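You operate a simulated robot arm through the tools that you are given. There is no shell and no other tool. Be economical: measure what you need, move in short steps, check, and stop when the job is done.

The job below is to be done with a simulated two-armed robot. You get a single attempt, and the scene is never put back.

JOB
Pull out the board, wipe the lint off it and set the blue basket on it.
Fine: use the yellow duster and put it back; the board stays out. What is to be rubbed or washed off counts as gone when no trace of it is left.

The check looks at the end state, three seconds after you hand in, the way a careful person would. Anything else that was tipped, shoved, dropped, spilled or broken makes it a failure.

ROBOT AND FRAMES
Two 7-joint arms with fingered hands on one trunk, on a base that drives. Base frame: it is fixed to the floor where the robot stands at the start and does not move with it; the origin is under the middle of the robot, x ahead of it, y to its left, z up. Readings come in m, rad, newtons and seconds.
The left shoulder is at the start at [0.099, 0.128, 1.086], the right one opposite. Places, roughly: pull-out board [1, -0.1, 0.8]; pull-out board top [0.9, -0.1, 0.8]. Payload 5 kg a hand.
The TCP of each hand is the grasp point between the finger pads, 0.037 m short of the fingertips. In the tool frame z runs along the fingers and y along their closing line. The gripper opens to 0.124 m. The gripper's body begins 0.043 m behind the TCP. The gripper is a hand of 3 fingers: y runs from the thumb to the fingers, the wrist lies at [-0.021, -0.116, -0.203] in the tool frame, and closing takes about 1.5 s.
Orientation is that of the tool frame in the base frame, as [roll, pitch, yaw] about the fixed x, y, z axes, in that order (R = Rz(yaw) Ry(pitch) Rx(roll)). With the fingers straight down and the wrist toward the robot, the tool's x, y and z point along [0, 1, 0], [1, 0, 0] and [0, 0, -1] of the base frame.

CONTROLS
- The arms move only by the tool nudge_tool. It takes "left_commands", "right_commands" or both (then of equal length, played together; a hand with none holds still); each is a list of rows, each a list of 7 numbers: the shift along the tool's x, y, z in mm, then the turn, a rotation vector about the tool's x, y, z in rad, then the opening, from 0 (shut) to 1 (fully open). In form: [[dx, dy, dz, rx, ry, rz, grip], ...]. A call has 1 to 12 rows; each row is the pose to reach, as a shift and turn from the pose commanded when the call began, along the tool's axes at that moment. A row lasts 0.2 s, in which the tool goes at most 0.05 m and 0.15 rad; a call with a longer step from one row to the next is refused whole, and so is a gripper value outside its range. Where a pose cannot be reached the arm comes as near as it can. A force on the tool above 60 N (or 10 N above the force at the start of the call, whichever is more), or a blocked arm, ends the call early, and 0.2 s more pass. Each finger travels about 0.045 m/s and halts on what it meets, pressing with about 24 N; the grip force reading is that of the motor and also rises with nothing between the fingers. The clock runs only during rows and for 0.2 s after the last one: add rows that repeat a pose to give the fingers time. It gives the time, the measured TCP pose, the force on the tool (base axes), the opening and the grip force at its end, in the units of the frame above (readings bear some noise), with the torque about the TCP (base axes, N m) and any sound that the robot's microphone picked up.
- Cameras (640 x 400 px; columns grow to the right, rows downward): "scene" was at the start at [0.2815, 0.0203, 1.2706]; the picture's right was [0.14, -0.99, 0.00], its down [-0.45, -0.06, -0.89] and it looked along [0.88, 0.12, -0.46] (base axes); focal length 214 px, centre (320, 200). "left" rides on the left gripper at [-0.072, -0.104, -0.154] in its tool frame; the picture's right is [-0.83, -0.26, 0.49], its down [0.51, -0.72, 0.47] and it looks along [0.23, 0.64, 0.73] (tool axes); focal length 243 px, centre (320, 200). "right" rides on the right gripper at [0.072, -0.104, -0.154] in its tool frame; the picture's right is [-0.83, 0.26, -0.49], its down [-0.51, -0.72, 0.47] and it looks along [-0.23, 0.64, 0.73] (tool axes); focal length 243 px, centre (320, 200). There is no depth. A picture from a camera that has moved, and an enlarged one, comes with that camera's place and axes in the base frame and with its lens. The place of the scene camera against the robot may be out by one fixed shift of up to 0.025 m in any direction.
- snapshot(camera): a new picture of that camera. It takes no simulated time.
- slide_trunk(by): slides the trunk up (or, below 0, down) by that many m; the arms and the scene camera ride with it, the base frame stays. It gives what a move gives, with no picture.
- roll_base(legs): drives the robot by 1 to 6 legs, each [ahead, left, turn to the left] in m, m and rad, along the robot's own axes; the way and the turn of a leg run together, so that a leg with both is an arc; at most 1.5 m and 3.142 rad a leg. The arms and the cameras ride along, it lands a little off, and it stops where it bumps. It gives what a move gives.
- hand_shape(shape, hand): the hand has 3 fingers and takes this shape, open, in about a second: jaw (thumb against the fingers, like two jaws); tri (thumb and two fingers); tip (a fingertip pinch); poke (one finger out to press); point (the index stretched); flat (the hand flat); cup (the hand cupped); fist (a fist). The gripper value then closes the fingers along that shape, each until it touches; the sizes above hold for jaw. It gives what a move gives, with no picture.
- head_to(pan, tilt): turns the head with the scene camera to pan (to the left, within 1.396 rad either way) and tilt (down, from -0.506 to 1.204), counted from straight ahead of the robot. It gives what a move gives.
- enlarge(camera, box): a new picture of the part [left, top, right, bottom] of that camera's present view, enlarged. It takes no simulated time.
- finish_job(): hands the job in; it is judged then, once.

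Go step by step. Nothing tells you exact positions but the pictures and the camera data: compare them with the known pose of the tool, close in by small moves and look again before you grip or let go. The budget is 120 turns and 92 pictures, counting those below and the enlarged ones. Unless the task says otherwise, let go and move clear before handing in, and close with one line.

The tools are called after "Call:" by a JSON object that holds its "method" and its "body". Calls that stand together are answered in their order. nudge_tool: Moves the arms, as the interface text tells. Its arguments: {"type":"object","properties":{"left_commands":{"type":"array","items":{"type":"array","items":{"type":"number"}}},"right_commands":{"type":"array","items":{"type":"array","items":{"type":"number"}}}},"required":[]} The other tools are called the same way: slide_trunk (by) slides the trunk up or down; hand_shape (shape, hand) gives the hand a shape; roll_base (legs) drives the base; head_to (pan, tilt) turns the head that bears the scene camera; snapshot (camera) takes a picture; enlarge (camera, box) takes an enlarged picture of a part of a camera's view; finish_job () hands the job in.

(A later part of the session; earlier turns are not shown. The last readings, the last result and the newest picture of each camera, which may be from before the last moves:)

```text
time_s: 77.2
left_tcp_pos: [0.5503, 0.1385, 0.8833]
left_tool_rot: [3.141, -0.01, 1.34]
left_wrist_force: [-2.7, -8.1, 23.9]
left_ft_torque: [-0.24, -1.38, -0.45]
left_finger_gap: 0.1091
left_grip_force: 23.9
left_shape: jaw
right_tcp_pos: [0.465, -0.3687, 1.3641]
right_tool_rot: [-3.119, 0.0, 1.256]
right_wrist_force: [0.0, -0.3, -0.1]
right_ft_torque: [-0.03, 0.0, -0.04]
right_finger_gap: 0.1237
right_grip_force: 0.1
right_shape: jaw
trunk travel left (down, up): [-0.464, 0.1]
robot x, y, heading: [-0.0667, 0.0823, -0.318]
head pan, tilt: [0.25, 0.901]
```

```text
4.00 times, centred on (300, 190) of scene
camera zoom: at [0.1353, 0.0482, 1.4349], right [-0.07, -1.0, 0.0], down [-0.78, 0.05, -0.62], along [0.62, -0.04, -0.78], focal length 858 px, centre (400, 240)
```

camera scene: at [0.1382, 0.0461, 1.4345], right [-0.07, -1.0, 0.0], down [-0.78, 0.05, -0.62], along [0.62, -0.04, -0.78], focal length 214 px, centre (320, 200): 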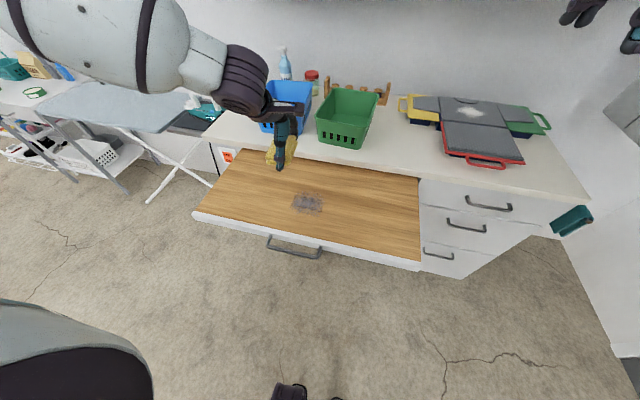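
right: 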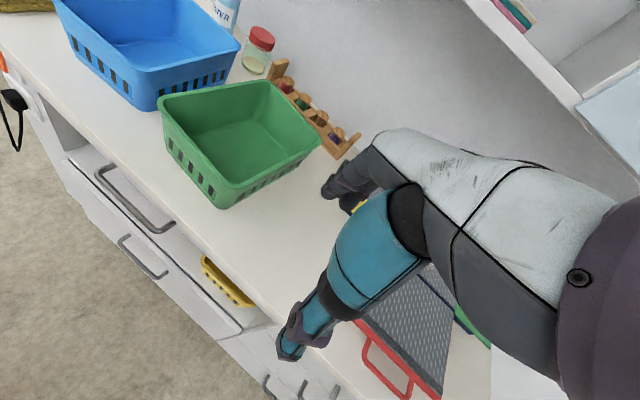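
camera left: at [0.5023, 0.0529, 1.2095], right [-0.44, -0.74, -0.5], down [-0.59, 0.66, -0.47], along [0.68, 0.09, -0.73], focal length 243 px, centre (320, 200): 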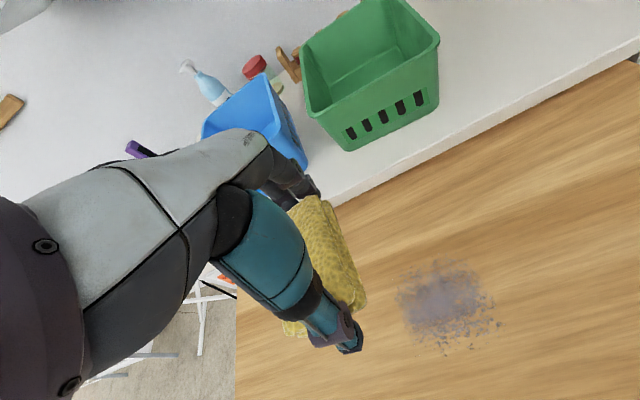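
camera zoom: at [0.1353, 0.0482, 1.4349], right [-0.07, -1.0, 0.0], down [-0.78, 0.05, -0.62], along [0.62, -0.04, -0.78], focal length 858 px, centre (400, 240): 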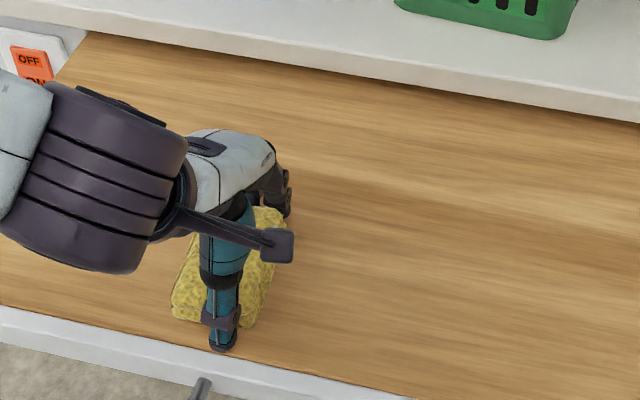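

It looks clean. One more stroke along the far side for good measure, then lift and inspect.

Call:
{"method": "nudge_tool", "body": {"left_commands": [[0, 30, 0, 0, 0, 0, 0.3], [0, 62, 0, 0, 0, 0, 0.3], [-36, 62, 0, 0, 0, 0, 0.3], [-72, 62, 0, 0, 0, 0, 0.3], [-108, 62, 0, 0, 0, 0, 0.3], [-144, 62, 0, 0, 0, 0, 0.3], [-175, 62, 0, 0, 0, 0, 0.3], [-135, 45, -40, 0, 0, 0, 0.3], [-95, 28, -70, 0, 0, 0, 0.3], [-55, 20, -110, 0, 0, 0, 0.3], [-10, 20, -140, 0, 0, 0, 0.3], [30, 20, -160, 0, 0, 0, 0.3]]}}

Call:
{"method": "enlarge", "body": {"camera": "scene", "box": [190, 120, 430, 270]}}

Call:
{"method": "snapshot", "body": {"camera": "left"}}

```text
refused: row 8 steps farther than a row can; nothing moved
```

```text
2.67 times, centred on (310, 195) of scene
camera zoom: at [0.1353, 0.0482, 1.4349], right [-0.07, -1.0, 0.0], down [-0.78, 0.05, -0.62], along [0.62, -0.04, -0.78], focal length 572 px, centre (347, 213)
```

zoom: 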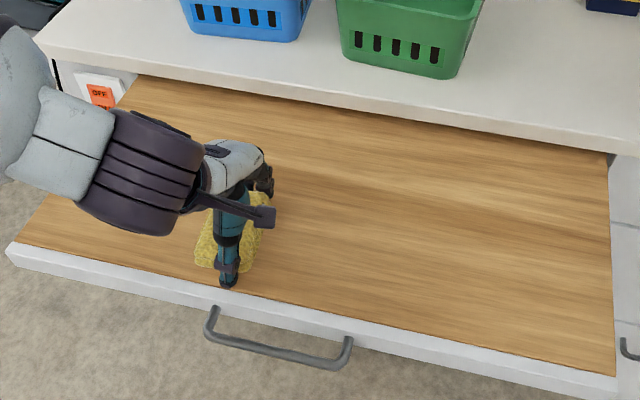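

```text
33 pictures are left
camera left: at [0.4314, 0.0898, 1.0346], right [-0.44, -0.74, -0.5], down [-0.59, 0.66, -0.47], along [0.68, 0.09, -0.73], focal length 243 px, centre (320, 200)
```

left: 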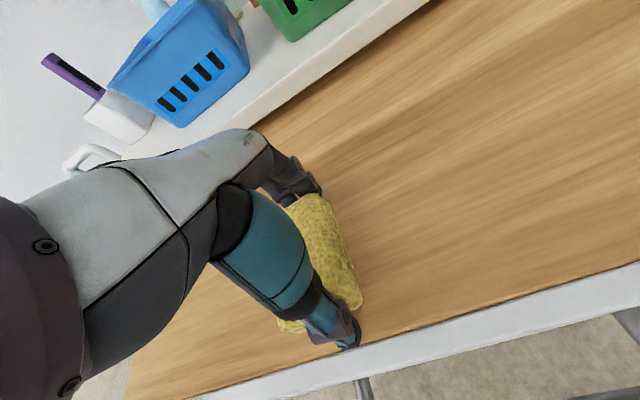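

The board looks clean already; I'll still do the far-side stroke, then lift.

Call:
{"method": "nudge_tool", "body": {"left_commands": [[0, 30, 0, 0, 0, 0, 0.3], [0, 62, 0, 0, 0, 0, 0.3], [-36, 62, 0, 0, 0, 0, 0.3], [-72, 62, 0, 0, 0, 0, 0.3], [-108, 62, 0, 0, 0, 0, 0.3], [-144, 62, 0, 0, 0, 0, 0.3], [-160, 62, 0, 0, 0, 0, 0.3], [-130, 50, -25, 0, 0, 0, 0.3], [-100, 40, -50, 0, 0, 0, 0.3], [-70, 30, -80, 0, 0, 0, 0.3], [-40, 20, -110, 0, 0, 0, 0.3], [0, 20, -135, 0, 0, 0, 0.3]]}}

Call:
{"method": "nudge_tool", "body": {"left_commands": [[30, 0, -30, 0, 0, 0, 0.3], [60, 0, -45, 0, 0, 0, 0.3]]}}

Call:
{"method": "enlarge", "body": {"camera": "scene", "box": [190, 120, 430, 270]}}

```text
time_s: 79.8
left_tcp_pos: [0.5721, 0.1327, 1.0164]
left_tool_rot: [-3.141, -0.007, 1.342]
left_wrist_force: [-0.9, 1.1, -0.7]
left_ft_torque: [-0.06, -0.02, -0.02]
left_finger_gap: 0.1096
left_grip_force: 23.9
left_shape: jaw
right_tcp_pos: [0.4655, -0.3671, 1.365]
right_tool_rot: [-3.117, 0.003, 1.256]
right_wrist_force: [-1.4, -0.1, 0.5]
right_ft_torque: [-0.03, -0.03, -0.01]
right_finger_gap: 0.124
right_grip_force: 0.0
right_shape: jaw
trunk travel left (down, up): [-0.464, 0.1]
robot x, y, heading: [-0.0645, 0.0851, -0.315]
head pan, tilt: [0.25, 0.901]
```

```text
time_s: 80.4
left_tcp_pos: [0.5823, 0.191, 1.0627]
left_tool_rot: [3.141, -0.006, 1.341]
left_wrist_force: [0.2, 0.7, -0.3]
left_ft_torque: [-0.01, -0.04, 0.01]
left_finger_gap: 0.1097
left_grip_force: 23.7
left_shape: jaw
right_tcp_pos: [0.4655, -0.3667, 1.3661]
right_tool_rot: [-3.119, 0.002, 1.256]
right_wrist_force: [-0.3, -0.6, 0.4]
right_ft_torque: [-0.06, -0.03, 0.01]
right_finger_gap: 0.1237
right_grip_force: 0.2
right_shape: jaw
trunk travel left (down, up): [-0.464, 0.1]
robot x, y, heading: [-0.0672, 0.084, -0.315]
head pan, tilt: [0.25, 0.901]
```

```text
2.67 times, centred on (310, 195) of scene
camera zoom: at [0.136, 0.0512, 1.435], right [-0.07, -1.0, 0.0], down [-0.78, 0.05, -0.62], along [0.62, -0.04, -0.78], focal length 572 px, centre (347, 213)
```

zoom: 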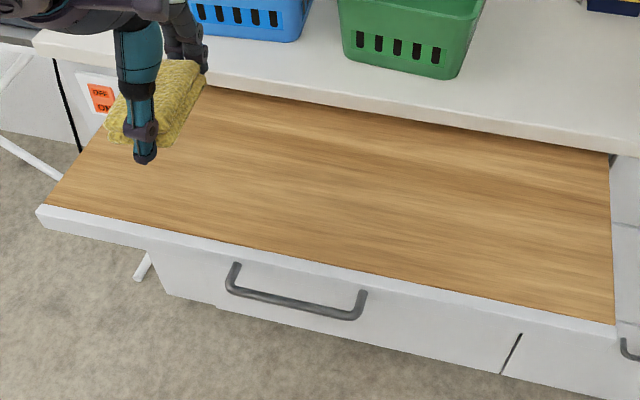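

The lint is gone, but that last forward stroke pushed the board in a few centimetres. I'll press the duster down and drag the board back out to its stop.

Call:
{"method": "nudge_tool", "body": {"left_commands": [[-15, 10, 40, 0, 0, 0, 0.3], [-30, 20, 80, 0, 0, 0, 0.3], [-45, 20, 120, 0, 0, 0, 0.3], [-60, 20, 150, 0, 0, 0, 0.3], [-60, 20, 172, 0, 0, 0, 0.3], [-60, 20, 186, 0, 0, 0, 0.3], [-60, 0, 187, 0, 0, 0, 0.3], [-60, -20, 187, 0, 0, 0, 0.3], [-60, -40, 187, 0, 0, 0, 0.3], [-60, -55, 187, 0, 0, 0, 0.3]]}}

Call:
{"method": "enlarge", "body": {"camera": "scene", "box": [190, 120, 430, 270]}}

```text
time_s: 82.3
left_tcp_pos: [0.5531, 0.1368, 0.8817]
left_tool_rot: [3.126, -0.008, 1.344]
left_wrist_force: [0.0, 8.4, 38.5]
left_ft_torque: [0.23, -0.64, 0.34]
left_finger_gap: 0.1085
left_grip_force: 24.4
left_shape: jaw
right_tcp_pos: [0.4652, -0.3684, 1.364]
right_tool_rot: [-3.117, 0.0, 1.258]
right_wrist_force: [-0.1, -0.4, 0.6]
right_ft_torque: [-0.02, -0.01, 0.0]
right_finger_gap: 0.124
right_grip_force: 0.1
right_shape: jaw
trunk travel left (down, up): [-0.464, 0.1]
robot x, y, heading: [-0.0658, 0.0793, -0.313]
head pan, tilt: [0.25, 0.901]
stopped in row 9 (left hand): the force on the tool passed its limit (the readings are from after the stop); the commanded pose is now the measured one
```

```text
2.67 times, centred on (310, 195) of scene
camera zoom: at [0.1357, 0.0487, 1.4348], right [-0.07, -1.0, 0.0], down [-0.78, 0.05, -0.62], along [0.62, -0.04, -0.78], focal length 572 px, centre (347, 213)
```

zoom: 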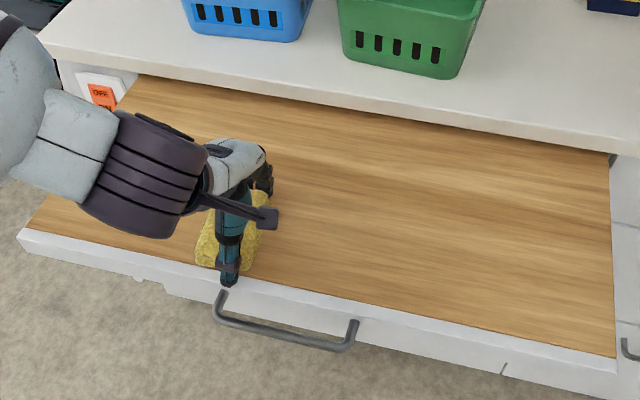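

Nearly back. I'll ease the pressure a little and drag the last 2 cm.

Call:
{"method": "nudge_tool", "body": {"left_commands": [[0, -8, 0, 0, 0, 0, 0.3], [0, -16, 0, 0, 0, 0, 0.3], [0, -24, 0, 0, 0, 0, 0.3], [0, -32, 0, 0, 0, 0, 0.3], [0, -32, -30, 0, 0, 0, 0.3], [0, -32, -75, 0, 0, 0, 0.3], [0, -32, -120, 0, 0, 0, 0.3], [0, -32, -165, 0, 0, 0, 0.3]]}}

Call:
{"method": "enlarge", "body": {"camera": "scene", "box": [190, 120, 430, 270]}}

```text
time_s: 83.3
left_tcp_pos: [0.5268, 0.1413, 0.8812]
left_tool_rot: [3.121, -0.007, 1.339]
left_wrist_force: [2.6, 3.2, 26.4]
left_ft_torque: [0.22, -0.22, -0.09]
left_finger_gap: 0.1095
left_grip_force: 24.1
left_shape: jaw
right_tcp_pos: [0.4683, -0.37, 1.3623]
right_tool_rot: [-3.115, 0.001, 1.255]
right_wrist_force: [-0.2, -0.1, 1.0]
right_ft_torque: [-0.04, -0.01, -0.02]
right_finger_gap: 0.1237
right_grip_force: 0.1
right_shape: jaw
trunk travel left (down, up): [-0.464, 0.1]
robot x, y, heading: [-0.0664, 0.0846, -0.313]
head pan, tilt: [0.25, 0.901]
stopped in row 4 (left hand): the force on the tool passed its limit (the readings are from after the stop); the commanded pose is now the measured one
```

```text
2.67 times, centred on (310, 195) of scene
camera zoom: at [0.1375, 0.0473, 1.4342], right [-0.07, -1.0, 0.0], down [-0.78, 0.05, -0.62], along [0.62, -0.04, -0.78], focal length 572 px, centre (347, 213)
```

zoom: 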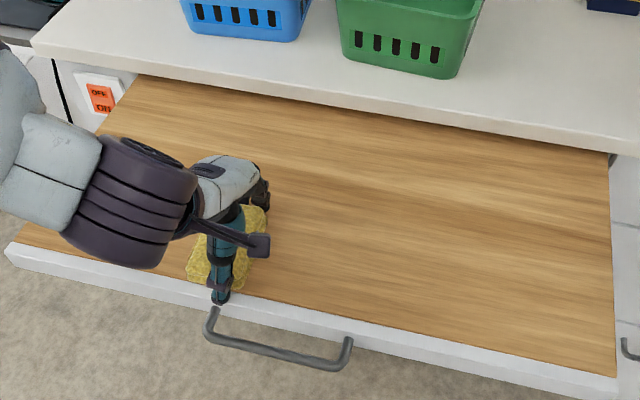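

The board is fully out again. I'll lift straight up and drive back left to return the duster.

Call:
{"method": "nudge_tool", "body": {"left_commands": [[0, 0, -40, 0.02, 0, 0, 0.3], [0, 0, -85, 0.02, 0, 0, 0.3], [0, 0, -130, 0.02, 0, 0, 0.3], [0, 0, -176, 0.02, 0, 0, 0.3]]}}

Call:
{"method": "roll_base", "body": {"legs": [[0, 0.33, 0], [0.05, 0, 0]]}}

Call:
{"method": "head_to", "body": {"pan": 0.5, "tilt": 0.75}}

Call:
{"method": "snapshot", "body": {"camera": "scene"}}

```text
time_s: 84.3
left_tcp_pos: [0.5243, 0.1394, 1.0582]
left_tool_rot: [-3.136, -0.007, 1.342]
left_wrist_force: [-0.7, 0.3, -0.2]
left_ft_torque: [-0.02, 0.01, -0.02]
left_finger_gap: 0.11
left_grip_force: 24.2
left_shape: jaw
right_tcp_pos: [0.4673, -0.3705, 1.3643]
right_tool_rot: [-3.115, -0.002, 1.255]
right_wrist_force: [0.4, -0.6, -0.5]
right_ft_torque: [0.01, -0.01, -0.02]
right_finger_gap: 0.1239
right_grip_force: 0.1
right_shape: jaw
trunk travel left (down, up): [-0.464, 0.1]
robot x, y, heading: [-0.0679, 0.0825, -0.318]
head pan, tilt: [0.25, 0.901]
```

```text
time_s: 87.0
left_tcp_pos: [0.6679, 0.4302, 1.0626]
left_tool_rot: [3.139, -0.005, 1.332]
left_wrist_force: [-1.3, 0.0, 0.2]
left_ft_torque: [0.0, -0.1, 0.0]
left_finger_gap: 0.11
left_grip_force: 23.6
left_shape: jaw
right_tcp_pos: [0.6048, -0.078, 1.37]
right_tool_rot: [-3.127, -0.002, 1.248]
right_wrist_force: [-1.9, -0.3, 0.5]
right_ft_torque: [-0.05, -0.11, -0.03]
right_finger_gap: 0.1239
right_grip_force: 0.0
right_shape: jaw
trunk travel left (down, up): [-0.464, 0.1]
robot x, y, heading: [0.086, 0.3733, -0.323]
head pan, tilt: [0.25, 0.901]
```

```text
time_s: 87.8
left_tcp_pos: [0.6752, 0.4289, 1.0581]
left_tool_rot: [-3.133, -0.009, 1.33]
left_wrist_force: [1.2, 0.0, -0.1]
left_ft_torque: [0.01, -0.01, 0.0]
left_finger_gap: 0.1098
left_grip_force: 24.7
left_shape: jaw
right_tcp_pos: [0.6151, -0.0801, 1.3634]
right_tool_rot: [-3.119, -0.002, 1.245]
right_wrist_force: [-0.2, -0.1, -1.0]
right_ft_torque: [0.03, 0.05, -0.02]
right_finger_gap: 0.1238
right_grip_force: 0.1
right_shape: jaw
trunk travel left (down, up): [-0.464, 0.1]
robot x, y, heading: [0.0822, 0.3726, -0.324]
head pan, tilt: [0.499, 0.75]
```

```text
29 pictures are left
camera scene: at [0.2953, 0.3591, 1.4462], right [0.17, -0.98, 0.0], down [-0.67, -0.12, -0.73], along [0.72, 0.13, -0.68], focal length 214 px, centre (320, 200)
```

scene: 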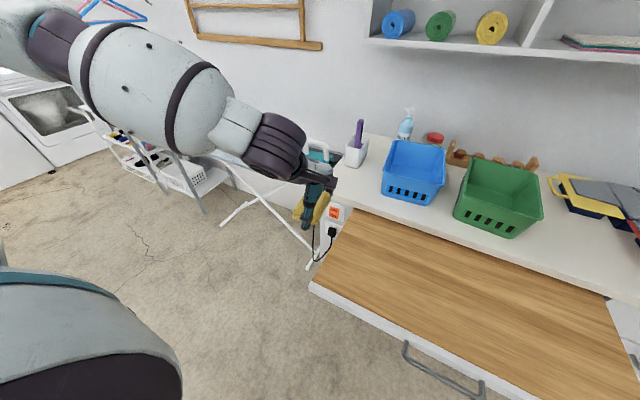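

The board is out to its stop and clean. I'll return the duster to its place, around TCP [0.960, 0.354].

Call:
{"method": "nudge_tool", "body": {"left_commands": [[0, 45, 0, 0, 0, 0, 0.3], [-1, 90, 0, 0, 0, 0, 0.3], [-2, 135, 0, 0, 0, 0, 0.3], [-3, 180, 0, 0, 0, 0, 0.3], [-4, 225, 0, 0, 0, 0, 0.3], [-5, 265, 0, 0, 0, 0, 0.3], [-5, 295, 0, 0, 0, 0, 0.3], [-5, 295, 30, 0, 0, 0, 0.3], [-5, 295, 65, 0, 0, 0, 0.3], [-5, 295, 90, 0, 0, 0, 0.3], [-5, 295, 100, 0, 0, 0, 0.3], [-5, 295, 105, 0, 0, 0, 0.3]]}}

Call:
{"method": "enlarge", "body": {"camera": "scene", "box": [290, 110, 450, 210]}}

```text
time_s: 90.4
left_tcp_pos: [0.9593, 0.3564, 0.9487]
left_tool_rot: [-3.133, -0.009, 1.331]
left_wrist_force: [-1.4, -0.1, -0.1]
left_ft_torque: [0.0, -0.02, -0.02]
left_finger_gap: 0.1099
left_grip_force: 24.3
left_shape: jaw
right_tcp_pos: [0.6151, -0.0792, 1.3641]
right_tool_rot: [-3.117, 0.0, 1.246]
right_wrist_force: [-0.3, -1.1, 0.0]
right_ft_torque: [0.01, -0.01, 0.02]
right_finger_gap: 0.124
right_grip_force: 0.1
right_shape: jaw
trunk travel left (down, up): [-0.464, 0.1]
robot x, y, heading: [0.0858, 0.3783, -0.325]
head pan, tilt: [0.499, 0.75]
```

```text
4.00 times, centred on (370, 160) of scene
camera zoom: at [0.2947, 0.3597, 1.4464], right [0.17, -0.98, 0.0], down [-0.67, -0.12, -0.73], along [0.72, 0.13, -0.68], focal length 858 px, centre (120, 360)
```

zoom: 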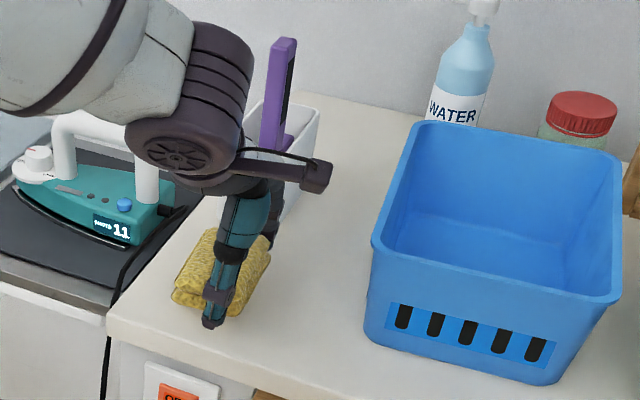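

The duster is over its place. I'll lower the last few millimetres until it touches, then open and rise.

Call:
{"method": "nudge_tool", "body": {"left_commands": [[0, 0, 3, 0, 0, 0, 0.3], [0, 0, 5, 0, 0, 0, 0.3], [0, 0, 5, 0, 0, 0, 0.3]]}}

Call:
{"method": "nudge_tool", "body": {"left_commands": [[0, 0, 0, 0, 0, 0, 1], [0, 0, 0, 0, 0, 0, 1], [0, 0, -1, 0, 0, 0, 1], [0, 0, -10, 0, 0, 0, 1], [0, 0, -30, 0, 0, 0, 1], [0, 0, -60, 0, 0, 0, 1], [0, 0, -100, 0, 0, 0, 1], [0, 0, -140, 0, 0, 0, 1]]}}

Call:
{"method": "snapshot", "body": {"camera": "left"}}

Call:
{"method": "enlarge", "body": {"camera": "scene", "box": [290, 110, 450, 210]}}

```text
time_s: 91.2
left_tcp_pos: [0.9604, 0.3558, 0.9451]
left_tool_rot: [-3.134, -0.008, 1.332]
left_wrist_force: [0.3, 0.3, -0.8]
left_ft_torque: [-0.03, 0.0, 0.0]
left_finger_gap: 0.1101
left_grip_force: 23.4
left_shape: jaw
right_tcp_pos: [0.6136, -0.0815, 1.3624]
right_tool_rot: [-3.117, 0.0, 1.246]
right_wrist_force: [-0.9, 0.2, -0.9]
right_ft_torque: [-0.02, 0.0, 0.01]
right_finger_gap: 0.1241
right_grip_force: 0.1
right_shape: jaw
trunk travel left (down, up): [-0.464, 0.1]
robot x, y, heading: [0.0839, 0.3771, -0.322]
head pan, tilt: [0.499, 0.75]
```

```text
time_s: 93.0
left_tcp_pos: [0.9595, 0.3547, 1.0862]
left_tool_rot: [-3.137, -0.008, 1.332]
left_wrist_force: [0.2, -0.2, -0.5]
left_ft_torque: [0.0, -0.04, -0.03]
left_finger_gap: 0.1238
left_grip_force: 0.1
left_shape: jaw
right_tcp_pos: [0.612, -0.0818, 1.3638]
right_tool_rot: [-3.12, -0.002, 1.246]
right_wrist_force: [-0.3, 0.3, -0.5]
right_ft_torque: [-0.04, -0.03, 0.02]
right_finger_gap: 0.1241
right_grip_force: 0.1
right_shape: jaw
trunk travel left (down, up): [-0.464, 0.1]
robot x, y, heading: [0.0849, 0.3768, -0.322]
head pan, tilt: [0.499, 0.75]
```

```text
27 pictures are left
camera left: at [0.8411, 0.3071, 1.2393], right [-0.45, -0.74, -0.5], down [-0.58, 0.67, -0.46], along [0.68, 0.08, -0.73], focal length 243 px, centre (320, 200)
```

left: 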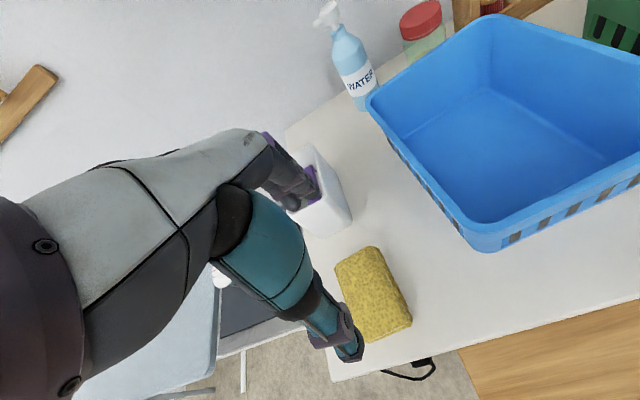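

```text
4.00 times, centred on (370, 160) of scene
camera zoom: at [0.2929, 0.3596, 1.4467], right [0.17, -0.98, 0.0], down [-0.67, -0.12, -0.73], along [0.72, 0.13, -0.68], focal length 858 px, centre (120, 360)
```

zoom: 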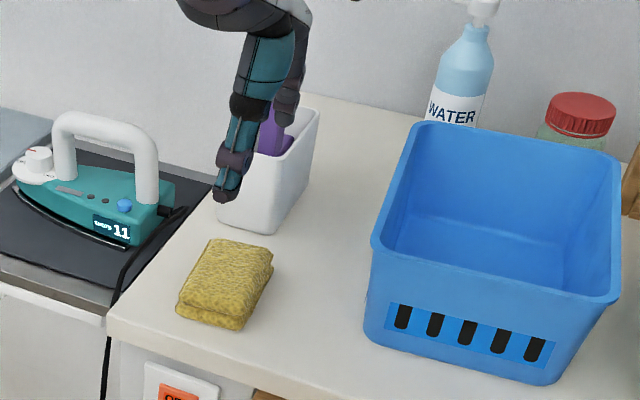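

The duster is back in place. Next the blue basket: I'll retract the left hand, drive right, and look at the basket's front rim.

Call:
{"method": "nudge_tool", "body": {"left_commands": [[0, -40, -10, 0, 0, 0, 0.5], [0, -80, -20, 0, 0, 0, 0.5], [0, -120, -20, 0, 0, 0, 0.5], [0, -150, -20, 0, 0, -0.02, 0.5]]}}

Call:
{"method": "roll_base", "body": {"legs": [[0, -0.24, 0]]}}

Call:
{"method": "snapshot", "body": {"camera": "left"}}

Call:
{"method": "snapshot", "body": {"camera": "scene"}}

```text
time_s: 94.0
left_tcp_pos: [0.8142, 0.3898, 1.1068]
left_tool_rot: [-3.138, -0.007, 1.353]
left_wrist_force: [-0.5, 0.2, -0.2]
left_ft_torque: [-0.02, -0.01, 0.02]
left_finger_gap: 0.0624
left_grip_force: 0.1
left_shape: jaw
right_tcp_pos: [0.6127, -0.0803, 1.3643]
right_tool_rot: [-3.118, 0.0, 1.247]
right_wrist_force: [0.4, -0.2, 0.0]
right_ft_torque: [-0.02, 0.03, 0.03]
right_finger_gap: 0.1239
right_grip_force: 0.0
right_shape: jaw
trunk travel left (down, up): [-0.464, 0.1]
robot x, y, heading: [0.0849, 0.3721, -0.33]
head pan, tilt: [0.499, 0.75]
```

```text
time_s: 95.8
left_tcp_pos: [0.7387, 0.1636, 1.1049]
left_tool_rot: [-3.133, -0.005, 1.35]
left_wrist_force: [0.5, 0.0, 0.2]
left_ft_torque: [0.0, 0.02, -0.01]
left_finger_gap: 0.0624
left_grip_force: 0.0
left_shape: jaw
right_tcp_pos: [0.5373, -0.3055, 1.3647]
right_tool_rot: [-3.117, 0.002, 1.244]
right_wrist_force: [-0.6, 0.0, -0.1]
right_ft_torque: [-0.03, 0.02, -0.04]
right_finger_gap: 0.1238
right_grip_force: 0.1
right_shape: jaw
trunk travel left (down, up): [-0.464, 0.1]
robot x, y, heading: [0.0099, 0.1497, -0.327]
head pan, tilt: [0.499, 0.75]
```

```text
25 pictures are left
camera left: at [0.6218, 0.1146, 1.2589], right [-0.44, -0.75, -0.49], down [-0.6, 0.66, -0.46], along [0.67, 0.09, -0.73], focal length 243 px, centre (320, 200)
```

left: 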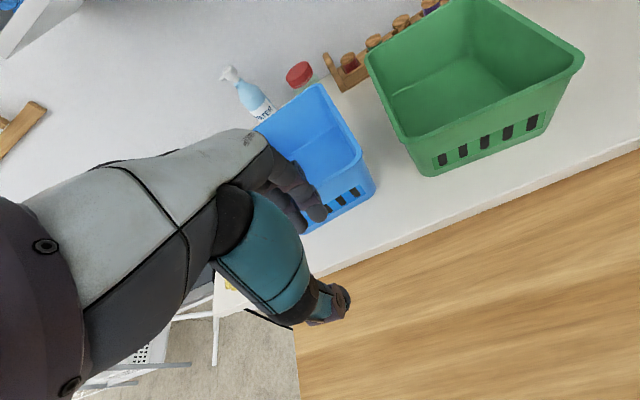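

```text
24 pictures are left
camera scene: at [0.2189, 0.136, 1.4463], right [0.17, -0.99, 0.0], down [-0.67, -0.12, -0.73], along [0.72, 0.12, -0.68], focal length 214 px, centre (320, 200)
```

scene: 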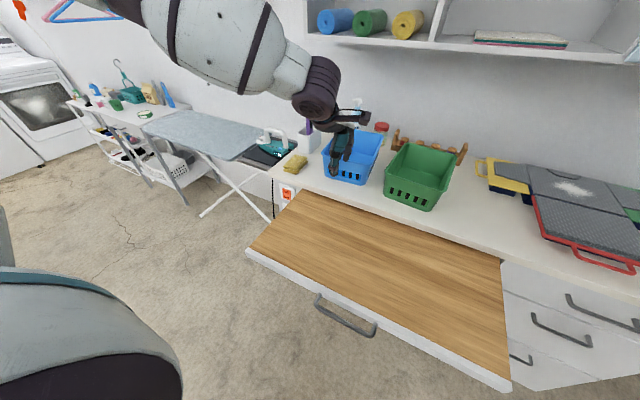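

The basket's front rim centre is at about [0.888, 0.146, 1.013], angled like the tool. I'll bring the hand just above the rim.

Call:
{"method": "nudge_tool", "body": {"left_commands": [[4, 38, 10, 0, 0, 0, 0.5], [8, 76, 20, 0, 0, 0, 0.5], [12, 114, 28, 0, 0, 0, 0.5], [15, 153, 36, 0, 0, 0, 0.5], [15, 153, 40, 0, 0, 0, 0.5]]}}

Call:
{"method": "snapshot", "body": {"camera": "left"}}

Call:
{"method": "enlarge", "body": {"camera": "scene", "box": [280, 90, 440, 215]}}

```text
time_s: 97.0
left_tcp_pos: [0.8926, 0.1428, 1.0645]
left_tool_rot: [-3.135, -0.007, 1.35]
left_wrist_force: [0.1, -0.7, -0.4]
left_ft_torque: [0.01, 0.01, 0.06]
left_finger_gap: 0.0624
left_grip_force: 0.0
left_shape: jaw
right_tcp_pos: [0.5372, -0.3063, 1.3641]
right_tool_rot: [-3.117, 0.0, 1.245]
right_wrist_force: [-0.2, 0.0, -0.8]
right_ft_torque: [-0.04, 0.02, 0.02]
right_finger_gap: 0.1236
right_grip_force: 0.1
right_shape: jaw
trunk travel left (down, up): [-0.464, 0.1]
robot x, y, heading: [0.0064, 0.1499, -0.33]
head pan, tilt: [0.499, 0.75]
```

```text
23 pictures are left
camera left: at [0.7748, 0.0937, 1.2184], right [-0.44, -0.75, -0.5], down [-0.6, 0.66, -0.46], along [0.67, 0.09, -0.73], focal length 243 px, centre (320, 200)
```

left: 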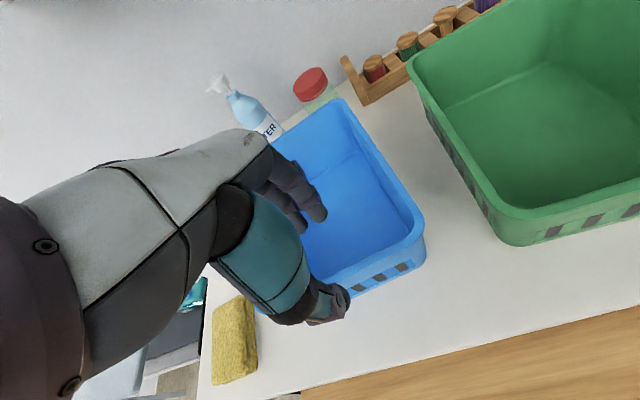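

```text
3.20 times, centred on (360, 152) of scene
camera zoom: at [0.2181, 0.134, 1.4464], right [0.17, -0.99, 0.0], down [-0.67, -0.12, -0.73], along [0.72, 0.12, -0.68], focal length 686 px, centre (192, 352)
```

zoom: 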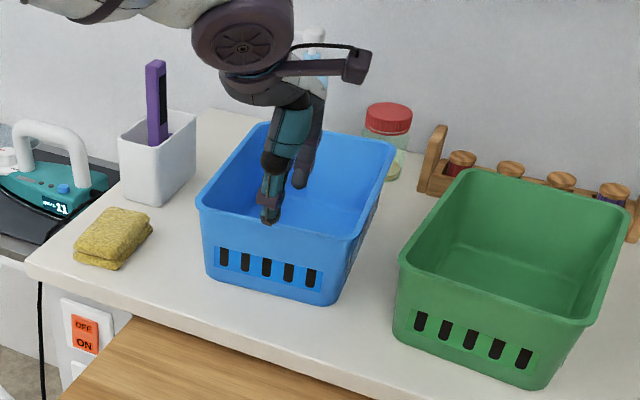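

Comparing both views, the front rim is nearer x≈0.875, z≈1.017. I'll shift back 15 mm and lower with thumb outside and fingers inside the wall.

Call:
{"method": "nudge_tool", "body": {"left_commands": [[0, -8, 0, 0, 0, 0, 0.5], [0, -15, 5, 0, 0, 0, 0.5], [0, -15, 25, 0, 0, 0, 0.5], [0, -15, 45, 0, 0, 0, 0.5], [0, -15, 60, 0, 0, 0, 0.5], [0, -15, 66, 0, 0, 0, 0.5]]}}

Call:
{"method": "enlarge", "body": {"camera": "left", "box": [200, 120, 480, 380]}}

Call:
{"method": "enlarge", "body": {"camera": "scene", "box": [300, 110, 420, 200]}}

```text
time_s: 98.4
left_tcp_pos: [0.8765, 0.1458, 0.9993]
left_tool_rot: [-3.136, -0.007, 1.35]
left_wrist_force: [0.0, 0.4, -0.2]
left_ft_torque: [-0.01, -0.03, -0.01]
left_finger_gap: 0.0624
left_grip_force: 0.0
left_shape: jaw
right_tcp_pos: [0.5366, -0.3071, 1.3645]
right_tool_rot: [-3.118, 0.0, 1.244]
right_wrist_force: [0.0, -0.2, 0.4]
right_ft_torque: [0.0, -0.02, 0.01]
right_finger_gap: 0.1242
right_grip_force: 0.1
right_shape: jaw
trunk travel left (down, up): [-0.464, 0.1]
robot x, y, heading: [0.0053, 0.147, -0.335]
head pan, tilt: [0.499, 0.75]
```

```text
1.54 times, centred on (340, 250) of left
camera zoom: at [0.7584, 0.0971, 1.1531], right [-0.44, -0.75, -0.5], down [-0.59, 0.66, -0.46], along [0.67, 0.09, -0.73], focal length 373 px, centre (289, 123)
```

zoom: 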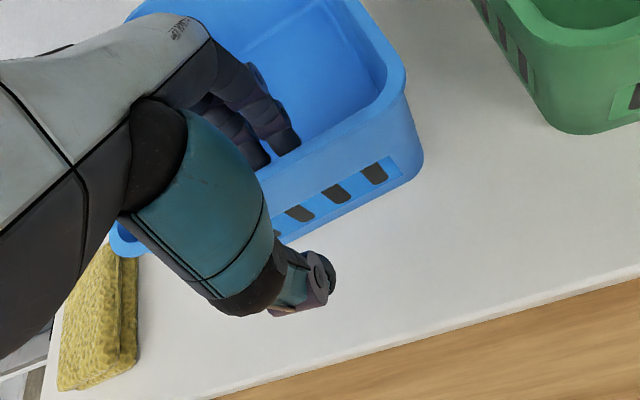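

```text
4.44 times, centred on (360, 155) of scene
camera zoom: at [0.2179, 0.1331, 1.4464], right [0.17, -0.99, 0.0], down [-0.67, -0.12, -0.73], along [0.72, 0.12, -0.68], focal length 953 px, centre (142, 400)
```

zoom: 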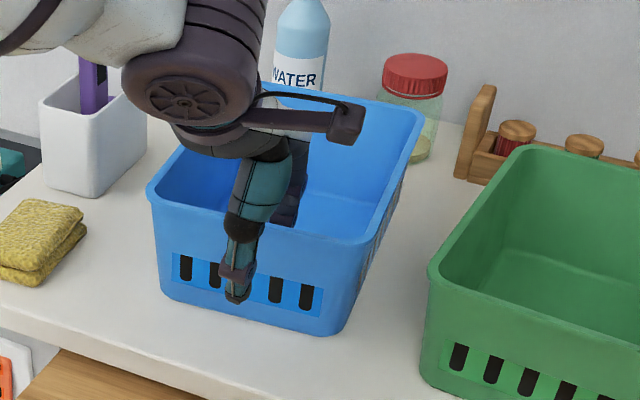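

The wall is between thumb and fingers. I'll close on it.

Call:
{"method": "nudge_tool", "body": {"left_commands": [[0, 0, 0, 0, 0, 0, 0.2], [0, 0, 0, 0, 0, 0, 0], [0, 0, 0, 0, 0, 0, 0], [0, 0, 0, 0, 0, 0, 0], [0, 0, 0, 0, 0, 0, 0], [0, 0, 0, 0, 0, 0, 0], [0, 0, 0, 0, 0, 0, 0]]}}

Call:
{"method": "nudge_tool", "body": {"left_commands": [[0, 0, -8, 0, 0, 0, 0], [0, 0, -16, 0, 0, 0, 0], [0, 0, -24, 0, 0, 0, 0], [0, 0, -30, 0, 0, 0, 0]]}}

Call:
{"method": "snapshot", "body": {"camera": "scene"}}

```text
time_s: 100.0
left_tcp_pos: [0.8757, 0.146, 0.9999]
left_tool_rot: [-3.134, -0.007, 1.35]
left_wrist_force: [-0.3, -0.1, 0.0]
left_ft_torque: [-0.03, -0.03, 0.0]
left_finger_gap: 0.0001
left_grip_force: 24.6
left_shape: jaw
right_tcp_pos: [0.5364, -0.3085, 1.3636]
right_tool_rot: [-3.118, -0.002, 1.247]
right_wrist_force: [0.0, -0.1, -0.2]
right_ft_torque: [-0.07, 0.01, 0.0]
right_finger_gap: 0.1238
right_grip_force: 0.1
right_shape: jaw
trunk travel left (down, up): [-0.464, 0.1]
robot x, y, heading: [0.0069, 0.1541, -0.328]
head pan, tilt: [0.499, 0.75]
```

```text
time_s: 101.0
left_tcp_pos: [0.8752, 0.1469, 1.03]
left_tool_rot: [-3.135, -0.007, 1.348]
left_wrist_force: [0.6, -0.8, -0.3]
left_ft_torque: [-0.03, 0.04, 0.02]
left_finger_gap: 0.0003
left_grip_force: 24.0
left_shape: jaw
right_tcp_pos: [0.5369, -0.3079, 1.3633]
right_tool_rot: [-3.115, -0.001, 1.245]
right_wrist_force: [-0.2, -0.2, -0.3]
right_ft_torque: [0.02, -0.02, 0.02]
right_finger_gap: 0.124
right_grip_force: 0.1
right_shape: jaw
trunk travel left (down, up): [-0.464, 0.1]
robot x, y, heading: [0.0101, 0.1517, -0.326]
head pan, tilt: [0.499, 0.75]
```

```text
19 pictures are left
camera scene: at [0.218, 0.133, 1.4464], right [0.17, -0.99, 0.0], down [-0.67, -0.12, -0.73], along [0.72, 0.12, -0.68], focal length 214 px, centre (320, 200)
```

scene: 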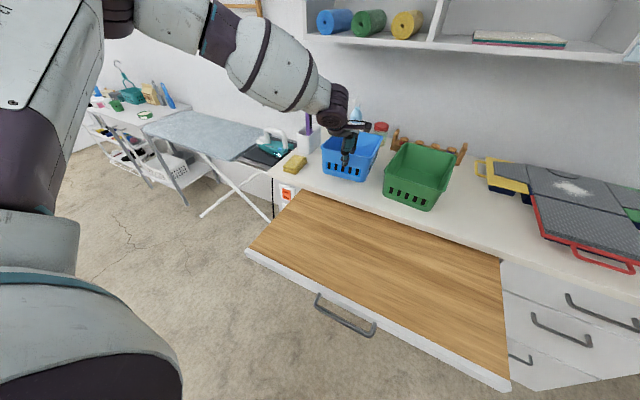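

The gap reads zero and there's no weight on the wrist, so I'll check whether it's really held.

Call:
{"method": "enlarge", "body": {"camera": "scene", "box": [300, 110, 420, 200]}}

```text
4.44 times, centred on (360, 155) of scene
camera zoom: at [0.218, 0.133, 1.4464], right [0.17, -0.99, 0.0], down [-0.67, -0.12, -0.73], along [0.72, 0.12, -0.68], focal length 953 px, centre (142, 400)
```

zoom: 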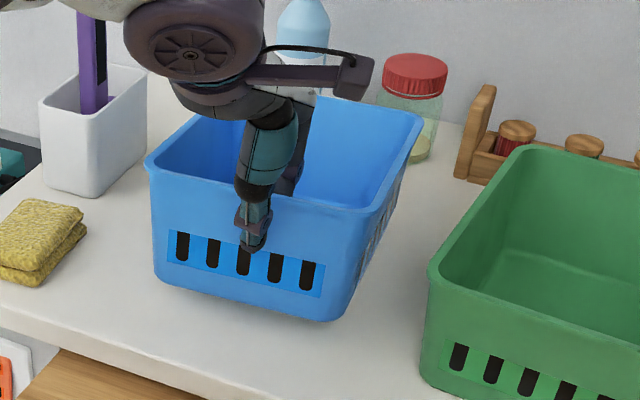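

The basket's front is rising with the hand. I'll lift further and look.

Call:
{"method": "nudge_tool", "body": {"left_commands": [[0, 0, -15, 0, 0, 0, 0], [0, 0, -30, 0, 0, 0, 0], [0, 0, -45, 0, 0, 0, 0], [0, 0, -60, 0, 0, 0, 0]]}}

Call:
{"method": "enlarge", "body": {"camera": "scene", "box": [290, 80, 450, 200]}}

Call:
{"method": "snapshot", "body": {"camera": "left"}}

```text
time_s: 102.0
left_tcp_pos: [0.8753, 0.1449, 1.0897]
left_tool_rot: [-3.135, -0.007, 1.349]
left_wrist_force: [0.6, 0.0, -0.5]
left_ft_torque: [0.03, 0.12, 0.0]
left_finger_gap: 0.0
left_grip_force: 24.1
left_shape: jaw
right_tcp_pos: [0.5354, -0.3072, 1.364]
right_tool_rot: [-3.119, -0.002, 1.243]
right_wrist_force: [-0.2, 0.3, 0.5]
right_ft_torque: [0.04, 0.0, 0.01]
right_finger_gap: 0.1237
right_grip_force: 0.0
right_shape: jaw
trunk travel left (down, up): [-0.464, 0.1]
robot x, y, heading: [0.0081, 0.1539, -0.33]
head pan, tilt: [0.499, 0.75]
```

```text
3.33 times, centred on (370, 140) of scene
camera zoom: at [0.2175, 0.1331, 1.4465], right [0.17, -0.99, 0.0], down [-0.67, -0.12, -0.73], along [0.72, 0.12, -0.68], focal length 715 px, centre (153, 400)
```

zoom: 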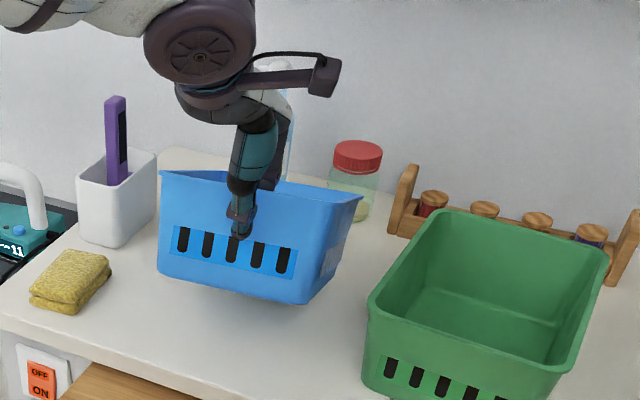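

```text
16 pictures are left
camera left: at [0.7576, 0.0968, 1.2425], right [-0.44, -0.75, -0.5], down [-0.6, 0.66, -0.46], along [0.67, 0.09, -0.73], focal length 243 px, centre (320, 200)
```

left: 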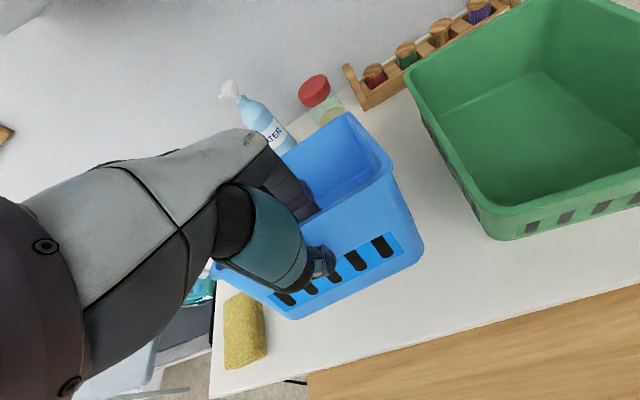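

The basket hinges on the rim pinch with its far edge still resting on the counter. That's usable: I'll draw it straight out, far edge sliding on the counter, over the board.

Call:
{"method": "nudge_tool", "body": {"left_commands": [[2, -20, 0, 0, 0, 0, 0], [4, -40, 0, 0, 0, 0, 0], [6, -60, 0, 0, 0, 0, 0], [8, -80, 0, 0, 0, 0, 0], [9.5, -100, 0, 0, 0, 0, 0], [11.5, -120, 0, 0, 0, 0, 0], [13.5, -140, 0, 0, 0, 0, 0]]}}

Call:
{"method": "enlarge", "body": {"camera": "scene", "box": [250, 90, 450, 230]}}

```text
time_s: 103.6
left_tcp_pos: [0.7406, 0.1902, 1.0922]
left_tool_rot: [-3.133, -0.007, 1.35]
left_wrist_force: [-1.4, -0.1, -1.0]
left_ft_torque: [0.02, 0.12, -0.03]
left_finger_gap: 0.0002
left_grip_force: 24.1
left_shape: jaw
right_tcp_pos: [0.5362, -0.3068, 1.3642]
right_tool_rot: [-3.119, 0.001, 1.246]
right_wrist_force: [-0.1, 1.6, -0.2]
right_ft_torque: [-0.01, -0.02, 0.0]
right_finger_gap: 0.1238
right_grip_force: 0.1
right_shape: jaw
trunk travel left (down, up): [-0.464, 0.1]
robot x, y, heading: [0.0077, 0.1538, -0.33]
head pan, tilt: [0.499, 0.75]
```

```text
2.86 times, centred on (350, 160) of scene
camera zoom: at [0.2171, 0.1339, 1.4466], right [0.17, -0.99, 0.0], down [-0.67, -0.12, -0.73], along [0.72, 0.12, -0.68], focal length 613 px, centre (234, 314)
```

zoom: 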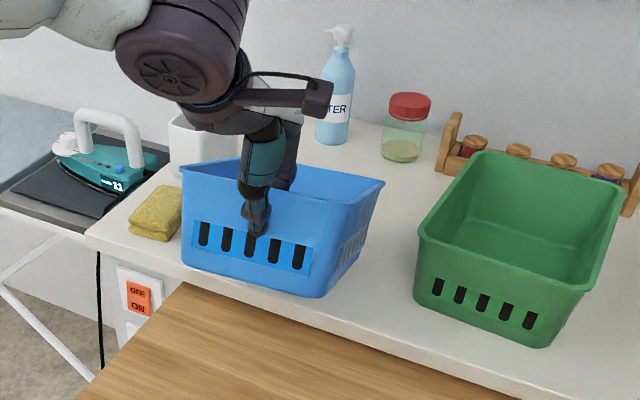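

It follows nicely. Now I'll back the base 0.09 m, which draws the basket on while keeping the arm in reach.

Call:
{"method": "roll_base", "body": {"legs": [[-0.085, 0, 0]]}}

Call:
{"method": "head_to", "body": {"pan": 0.4, "tilt": 0.85}}

Call:
{"method": "snapshot", "body": {"camera": "scene"}}

```text
time_s: 104.6
left_tcp_pos: [0.6664, 0.2157, 1.0883]
left_tool_rot: [-3.131, -0.009, 1.351]
left_wrist_force: [0.4, 0.3, -0.6]
left_ft_torque: [0.04, 0.11, -0.02]
left_finger_gap: 0.0
left_grip_force: 24.2
left_shape: jaw
right_tcp_pos: [0.4622, -0.2814, 1.3616]
right_tool_rot: [-3.114, 0.001, 1.244]
right_wrist_force: [-0.6, 0.0, 0.6]
right_ft_torque: [0.01, 0.0, -0.06]
right_finger_gap: 0.1239
right_grip_force: 0.2
right_shape: jaw
trunk travel left (down, up): [-0.464, 0.1]
robot x, y, heading: [-0.0731, 0.1754, -0.329]
head pan, tilt: [0.499, 0.75]
```

```text
time_s: 105.3
left_tcp_pos: [0.6616, 0.2166, 1.0919]
left_tool_rot: [-3.138, -0.007, 1.352]
left_wrist_force: [-1.3, 0.6, -1.3]
left_ft_torque: [0.02, 0.14, -0.02]
left_finger_gap: 0.0
left_grip_force: 24.6
left_shape: jaw
right_tcp_pos: [0.4569, -0.2794, 1.3652]
right_tool_rot: [-3.118, 0.001, 1.246]
right_wrist_force: [0.7, 0.2, -0.2]
right_ft_torque: [0.01, -0.03, -0.01]
right_finger_gap: 0.1242
right_grip_force: 0.0
right_shape: jaw
trunk travel left (down, up): [-0.464, 0.1]
robot x, y, heading: [-0.0702, 0.1773, -0.326]
head pan, tilt: [0.4, 0.85]
```

```text
14 pictures are left
camera scene: at [0.1344, 0.1519, 1.4387], right [0.07, -1.0, 0.0], down [-0.75, -0.06, -0.66], along [0.66, 0.05, -0.75], focal length 214 px, centre (320, 200)
```

scene: 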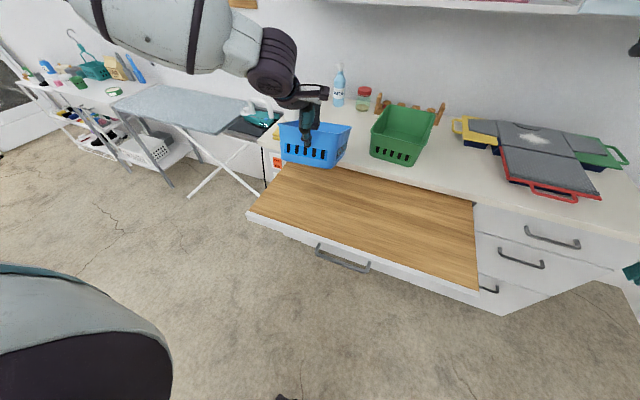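

I'll look closely at where the basket's far edge is relative to the counter edge.

Call:
{"method": "enlarge", "body": {"camera": "scene", "box": [250, 90, 390, 190]}}

Call:
{"method": "snapshot", "body": {"camera": "left"}}

```text
4.00 times, centred on (320, 140) of scene
camera zoom: at [0.1344, 0.1519, 1.4387], right [0.07, -1.0, 0.0], down [-0.75, -0.06, -0.66], along [0.66, 0.05, -0.75], focal length 858 px, centre (320, 440)
```

zoom: 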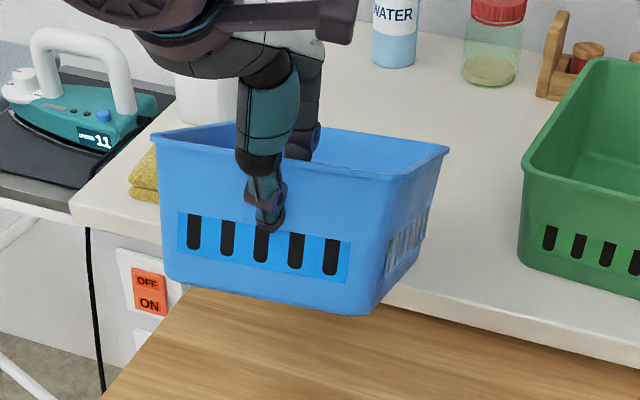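

```text
12 pictures are left
camera left: at [0.5442, 0.1676, 1.2449], right [-0.44, -0.75, -0.5], down [-0.6, 0.66, -0.46], along [0.67, 0.09, -0.73], focal length 243 px, centre (320, 200)
```

left: 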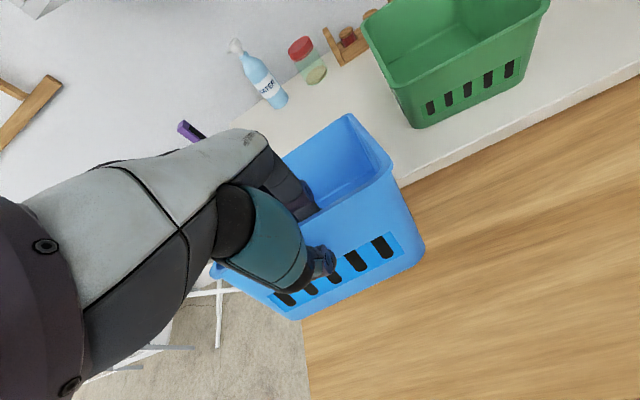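

The basket keeps its pose in the hand, so it's being carried clear. I'll move 5 cm further out and lower until the far bottom edge nears the board.

Call:
{"method": "nudge_tool", "body": {"left_commands": [[2.4, -25, 0, 0, 0, 0, 0], [4.8, -50, 0, 0, 0, 0, 0], [4.8, -50, 20, 0, 0, 0, 0], [4.8, -50, 40, 0, 0, 0, 0], [4.8, -50, 60, 0, 0, 0, 0], [4.8, -50, 70, 0, 0, 0, 0]]}}

Call:
{"method": "enlarge", "body": {"camera": "scene", "box": [230, 90, 410, 220]}}

```text
time_s: 106.7
left_tcp_pos: [0.6079, 0.2327, 1.0248]
left_tool_rot: [-3.135, -0.007, 1.349]
left_wrist_force: [-36.0, 10.9, 15.7]
left_ft_torque: [0.43, 1.32, 0.15]
left_finger_gap: 0.0002
left_grip_force: 24.5
left_shape: jaw
right_tcp_pos: [0.4523, -0.2792, 1.3664]
right_tool_rot: [-3.122, -0.001, 1.245]
right_wrist_force: [-0.5, 0.6, -0.2]
right_ft_torque: [-0.01, -0.04, -0.01]
right_finger_gap: 0.124
right_grip_force: 0.1
right_shape: jaw
trunk travel left (down, up): [-0.464, 0.1]
robot x, y, heading: [-0.0748, 0.1785, -0.327]
head pan, tilt: [0.4, 0.85]
```

```text
3.08 times, centred on (320, 155) of scene
camera zoom: at [0.1299, 0.1524, 1.4392], right [0.07, -1.0, 0.0], down [-0.75, -0.06, -0.66], along [0.66, 0.05, -0.75], focal length 660 px, centre (320, 338)
```

zoom: 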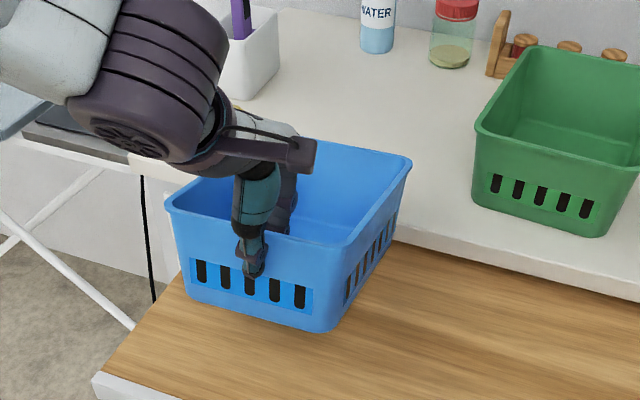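

The basket's rear is wedged against the counter edge (38 N). I'll ease it outward.

Call:
{"method": "nudge_tool", "body": {"left_commands": [[1, -12, -2, 0, 0, 0, 0], [2, -24, -2, 0, 0, 0, 0], [3.5, -36, -2, 0, 0, 0, 0], [4.8, -48, -2, 0, 0, 0, 0], [4.8, -48, -2, 0, 0, 0, 0]]}}

Call:
{"method": "enlarge", "body": {"camera": "scene", "box": [230, 90, 410, 240]}}

```text
time_s: 107.9
left_tcp_pos: [0.5682, 0.2484, 1.0239]
left_tool_rot: [-3.135, -0.007, 1.351]
left_wrist_force: [-0.2, -0.3, -1.1]
left_ft_torque: [0.06, 0.08, -0.01]
left_finger_gap: 0.0
left_grip_force: 24.2
left_shape: jaw
right_tcp_pos: [0.4585, -0.2809, 1.3625]
right_tool_rot: [-3.118, 0.0, 1.245]
right_wrist_force: [-0.1, 0.4, -0.5]
right_ft_torque: [0.0, -0.05, -0.01]
right_finger_gap: 0.124
right_grip_force: 0.0
right_shape: jaw
trunk travel left (down, up): [-0.464, 0.1]
robot x, y, heading: [-0.0717, 0.1773, -0.325]
head pan, tilt: [0.4, 0.85]
```

```text
2.67 times, centred on (320, 165) of scene
camera zoom: at [0.1363, 0.1512, 1.4383], right [0.07, -1.0, 0.0], down [-0.75, -0.05, -0.66], along [0.66, 0.05, -0.75], focal length 572 px, centre (320, 293)
```

zoom: 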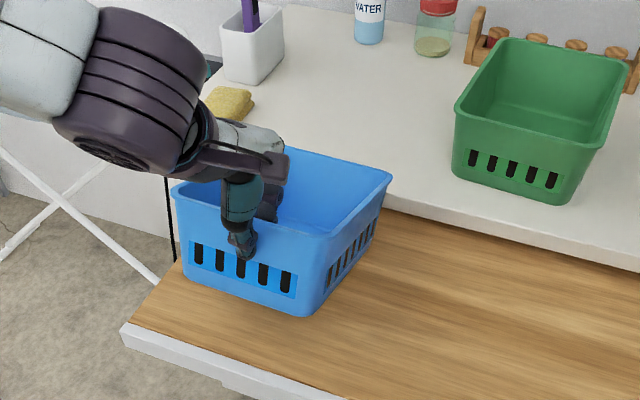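

Free again and over the board. Now I'll lower gently, drifting slightly outward, until the basket sits flat.

Call:
{"method": "nudge_tool", "body": {"left_commands": [[0.5, -3, 12, 0, 0, 0, 0], [0.8, -6, 24, 0, 0, 0, 0], [1, -9, 36, 0, 0, 0, 0], [1.2, -12, 48, 0, 0, 0, 0], [1.5, -15, 60, 0, 0, 0, 0], [1.8, -18, 72, 0, 0, 0, 0], [2, -20, 82, 0, 0, 0, 0], [2, -20, 88, 0, 0, 0, 0]]}}

Call:
{"method": "enlarge", "body": {"camera": "scene", "box": [230, 90, 410, 240]}}

```text
time_s: 109.7
left_tcp_pos: [0.5484, 0.255, 0.9363]
left_tool_rot: [-3.134, -0.007, 1.349]
left_wrist_force: [-0.7, 1.9, 20.5]
left_ft_torque: [0.35, -0.07, 0.05]
left_finger_gap: 0.0007
left_grip_force: 24.1
left_shape: jaw
right_tcp_pos: [0.4585, -0.282, 1.3639]
right_tool_rot: [-3.117, 0.001, 1.244]
right_wrist_force: [0.1, 0.4, -0.6]
right_ft_torque: [0.0, 0.02, 0.0]
right_finger_gap: 0.1239
right_grip_force: 0.1
right_shape: jaw
trunk travel left (down, up): [-0.464, 0.1]
robot x, y, heading: [-0.0726, 0.1794, -0.328]
head pan, tilt: [0.4, 0.85]
```

```text
2.67 times, centred on (320, 165) of scene
camera zoom: at [0.1346, 0.1505, 1.4384], right [0.07, -1.0, 0.0], down [-0.75, -0.05, -0.66], along [0.66, 0.05, -0.75], focal length 572 px, centre (320, 293)
```

zoom: 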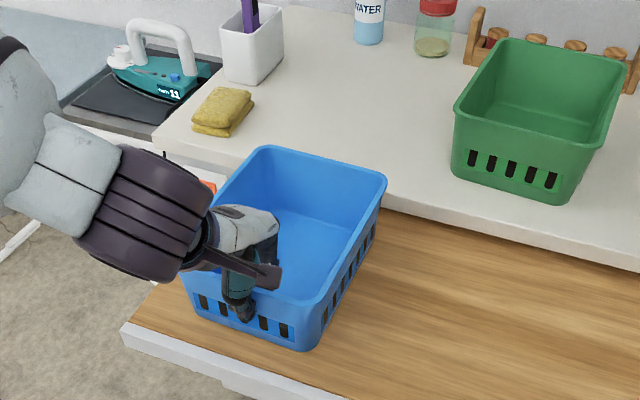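

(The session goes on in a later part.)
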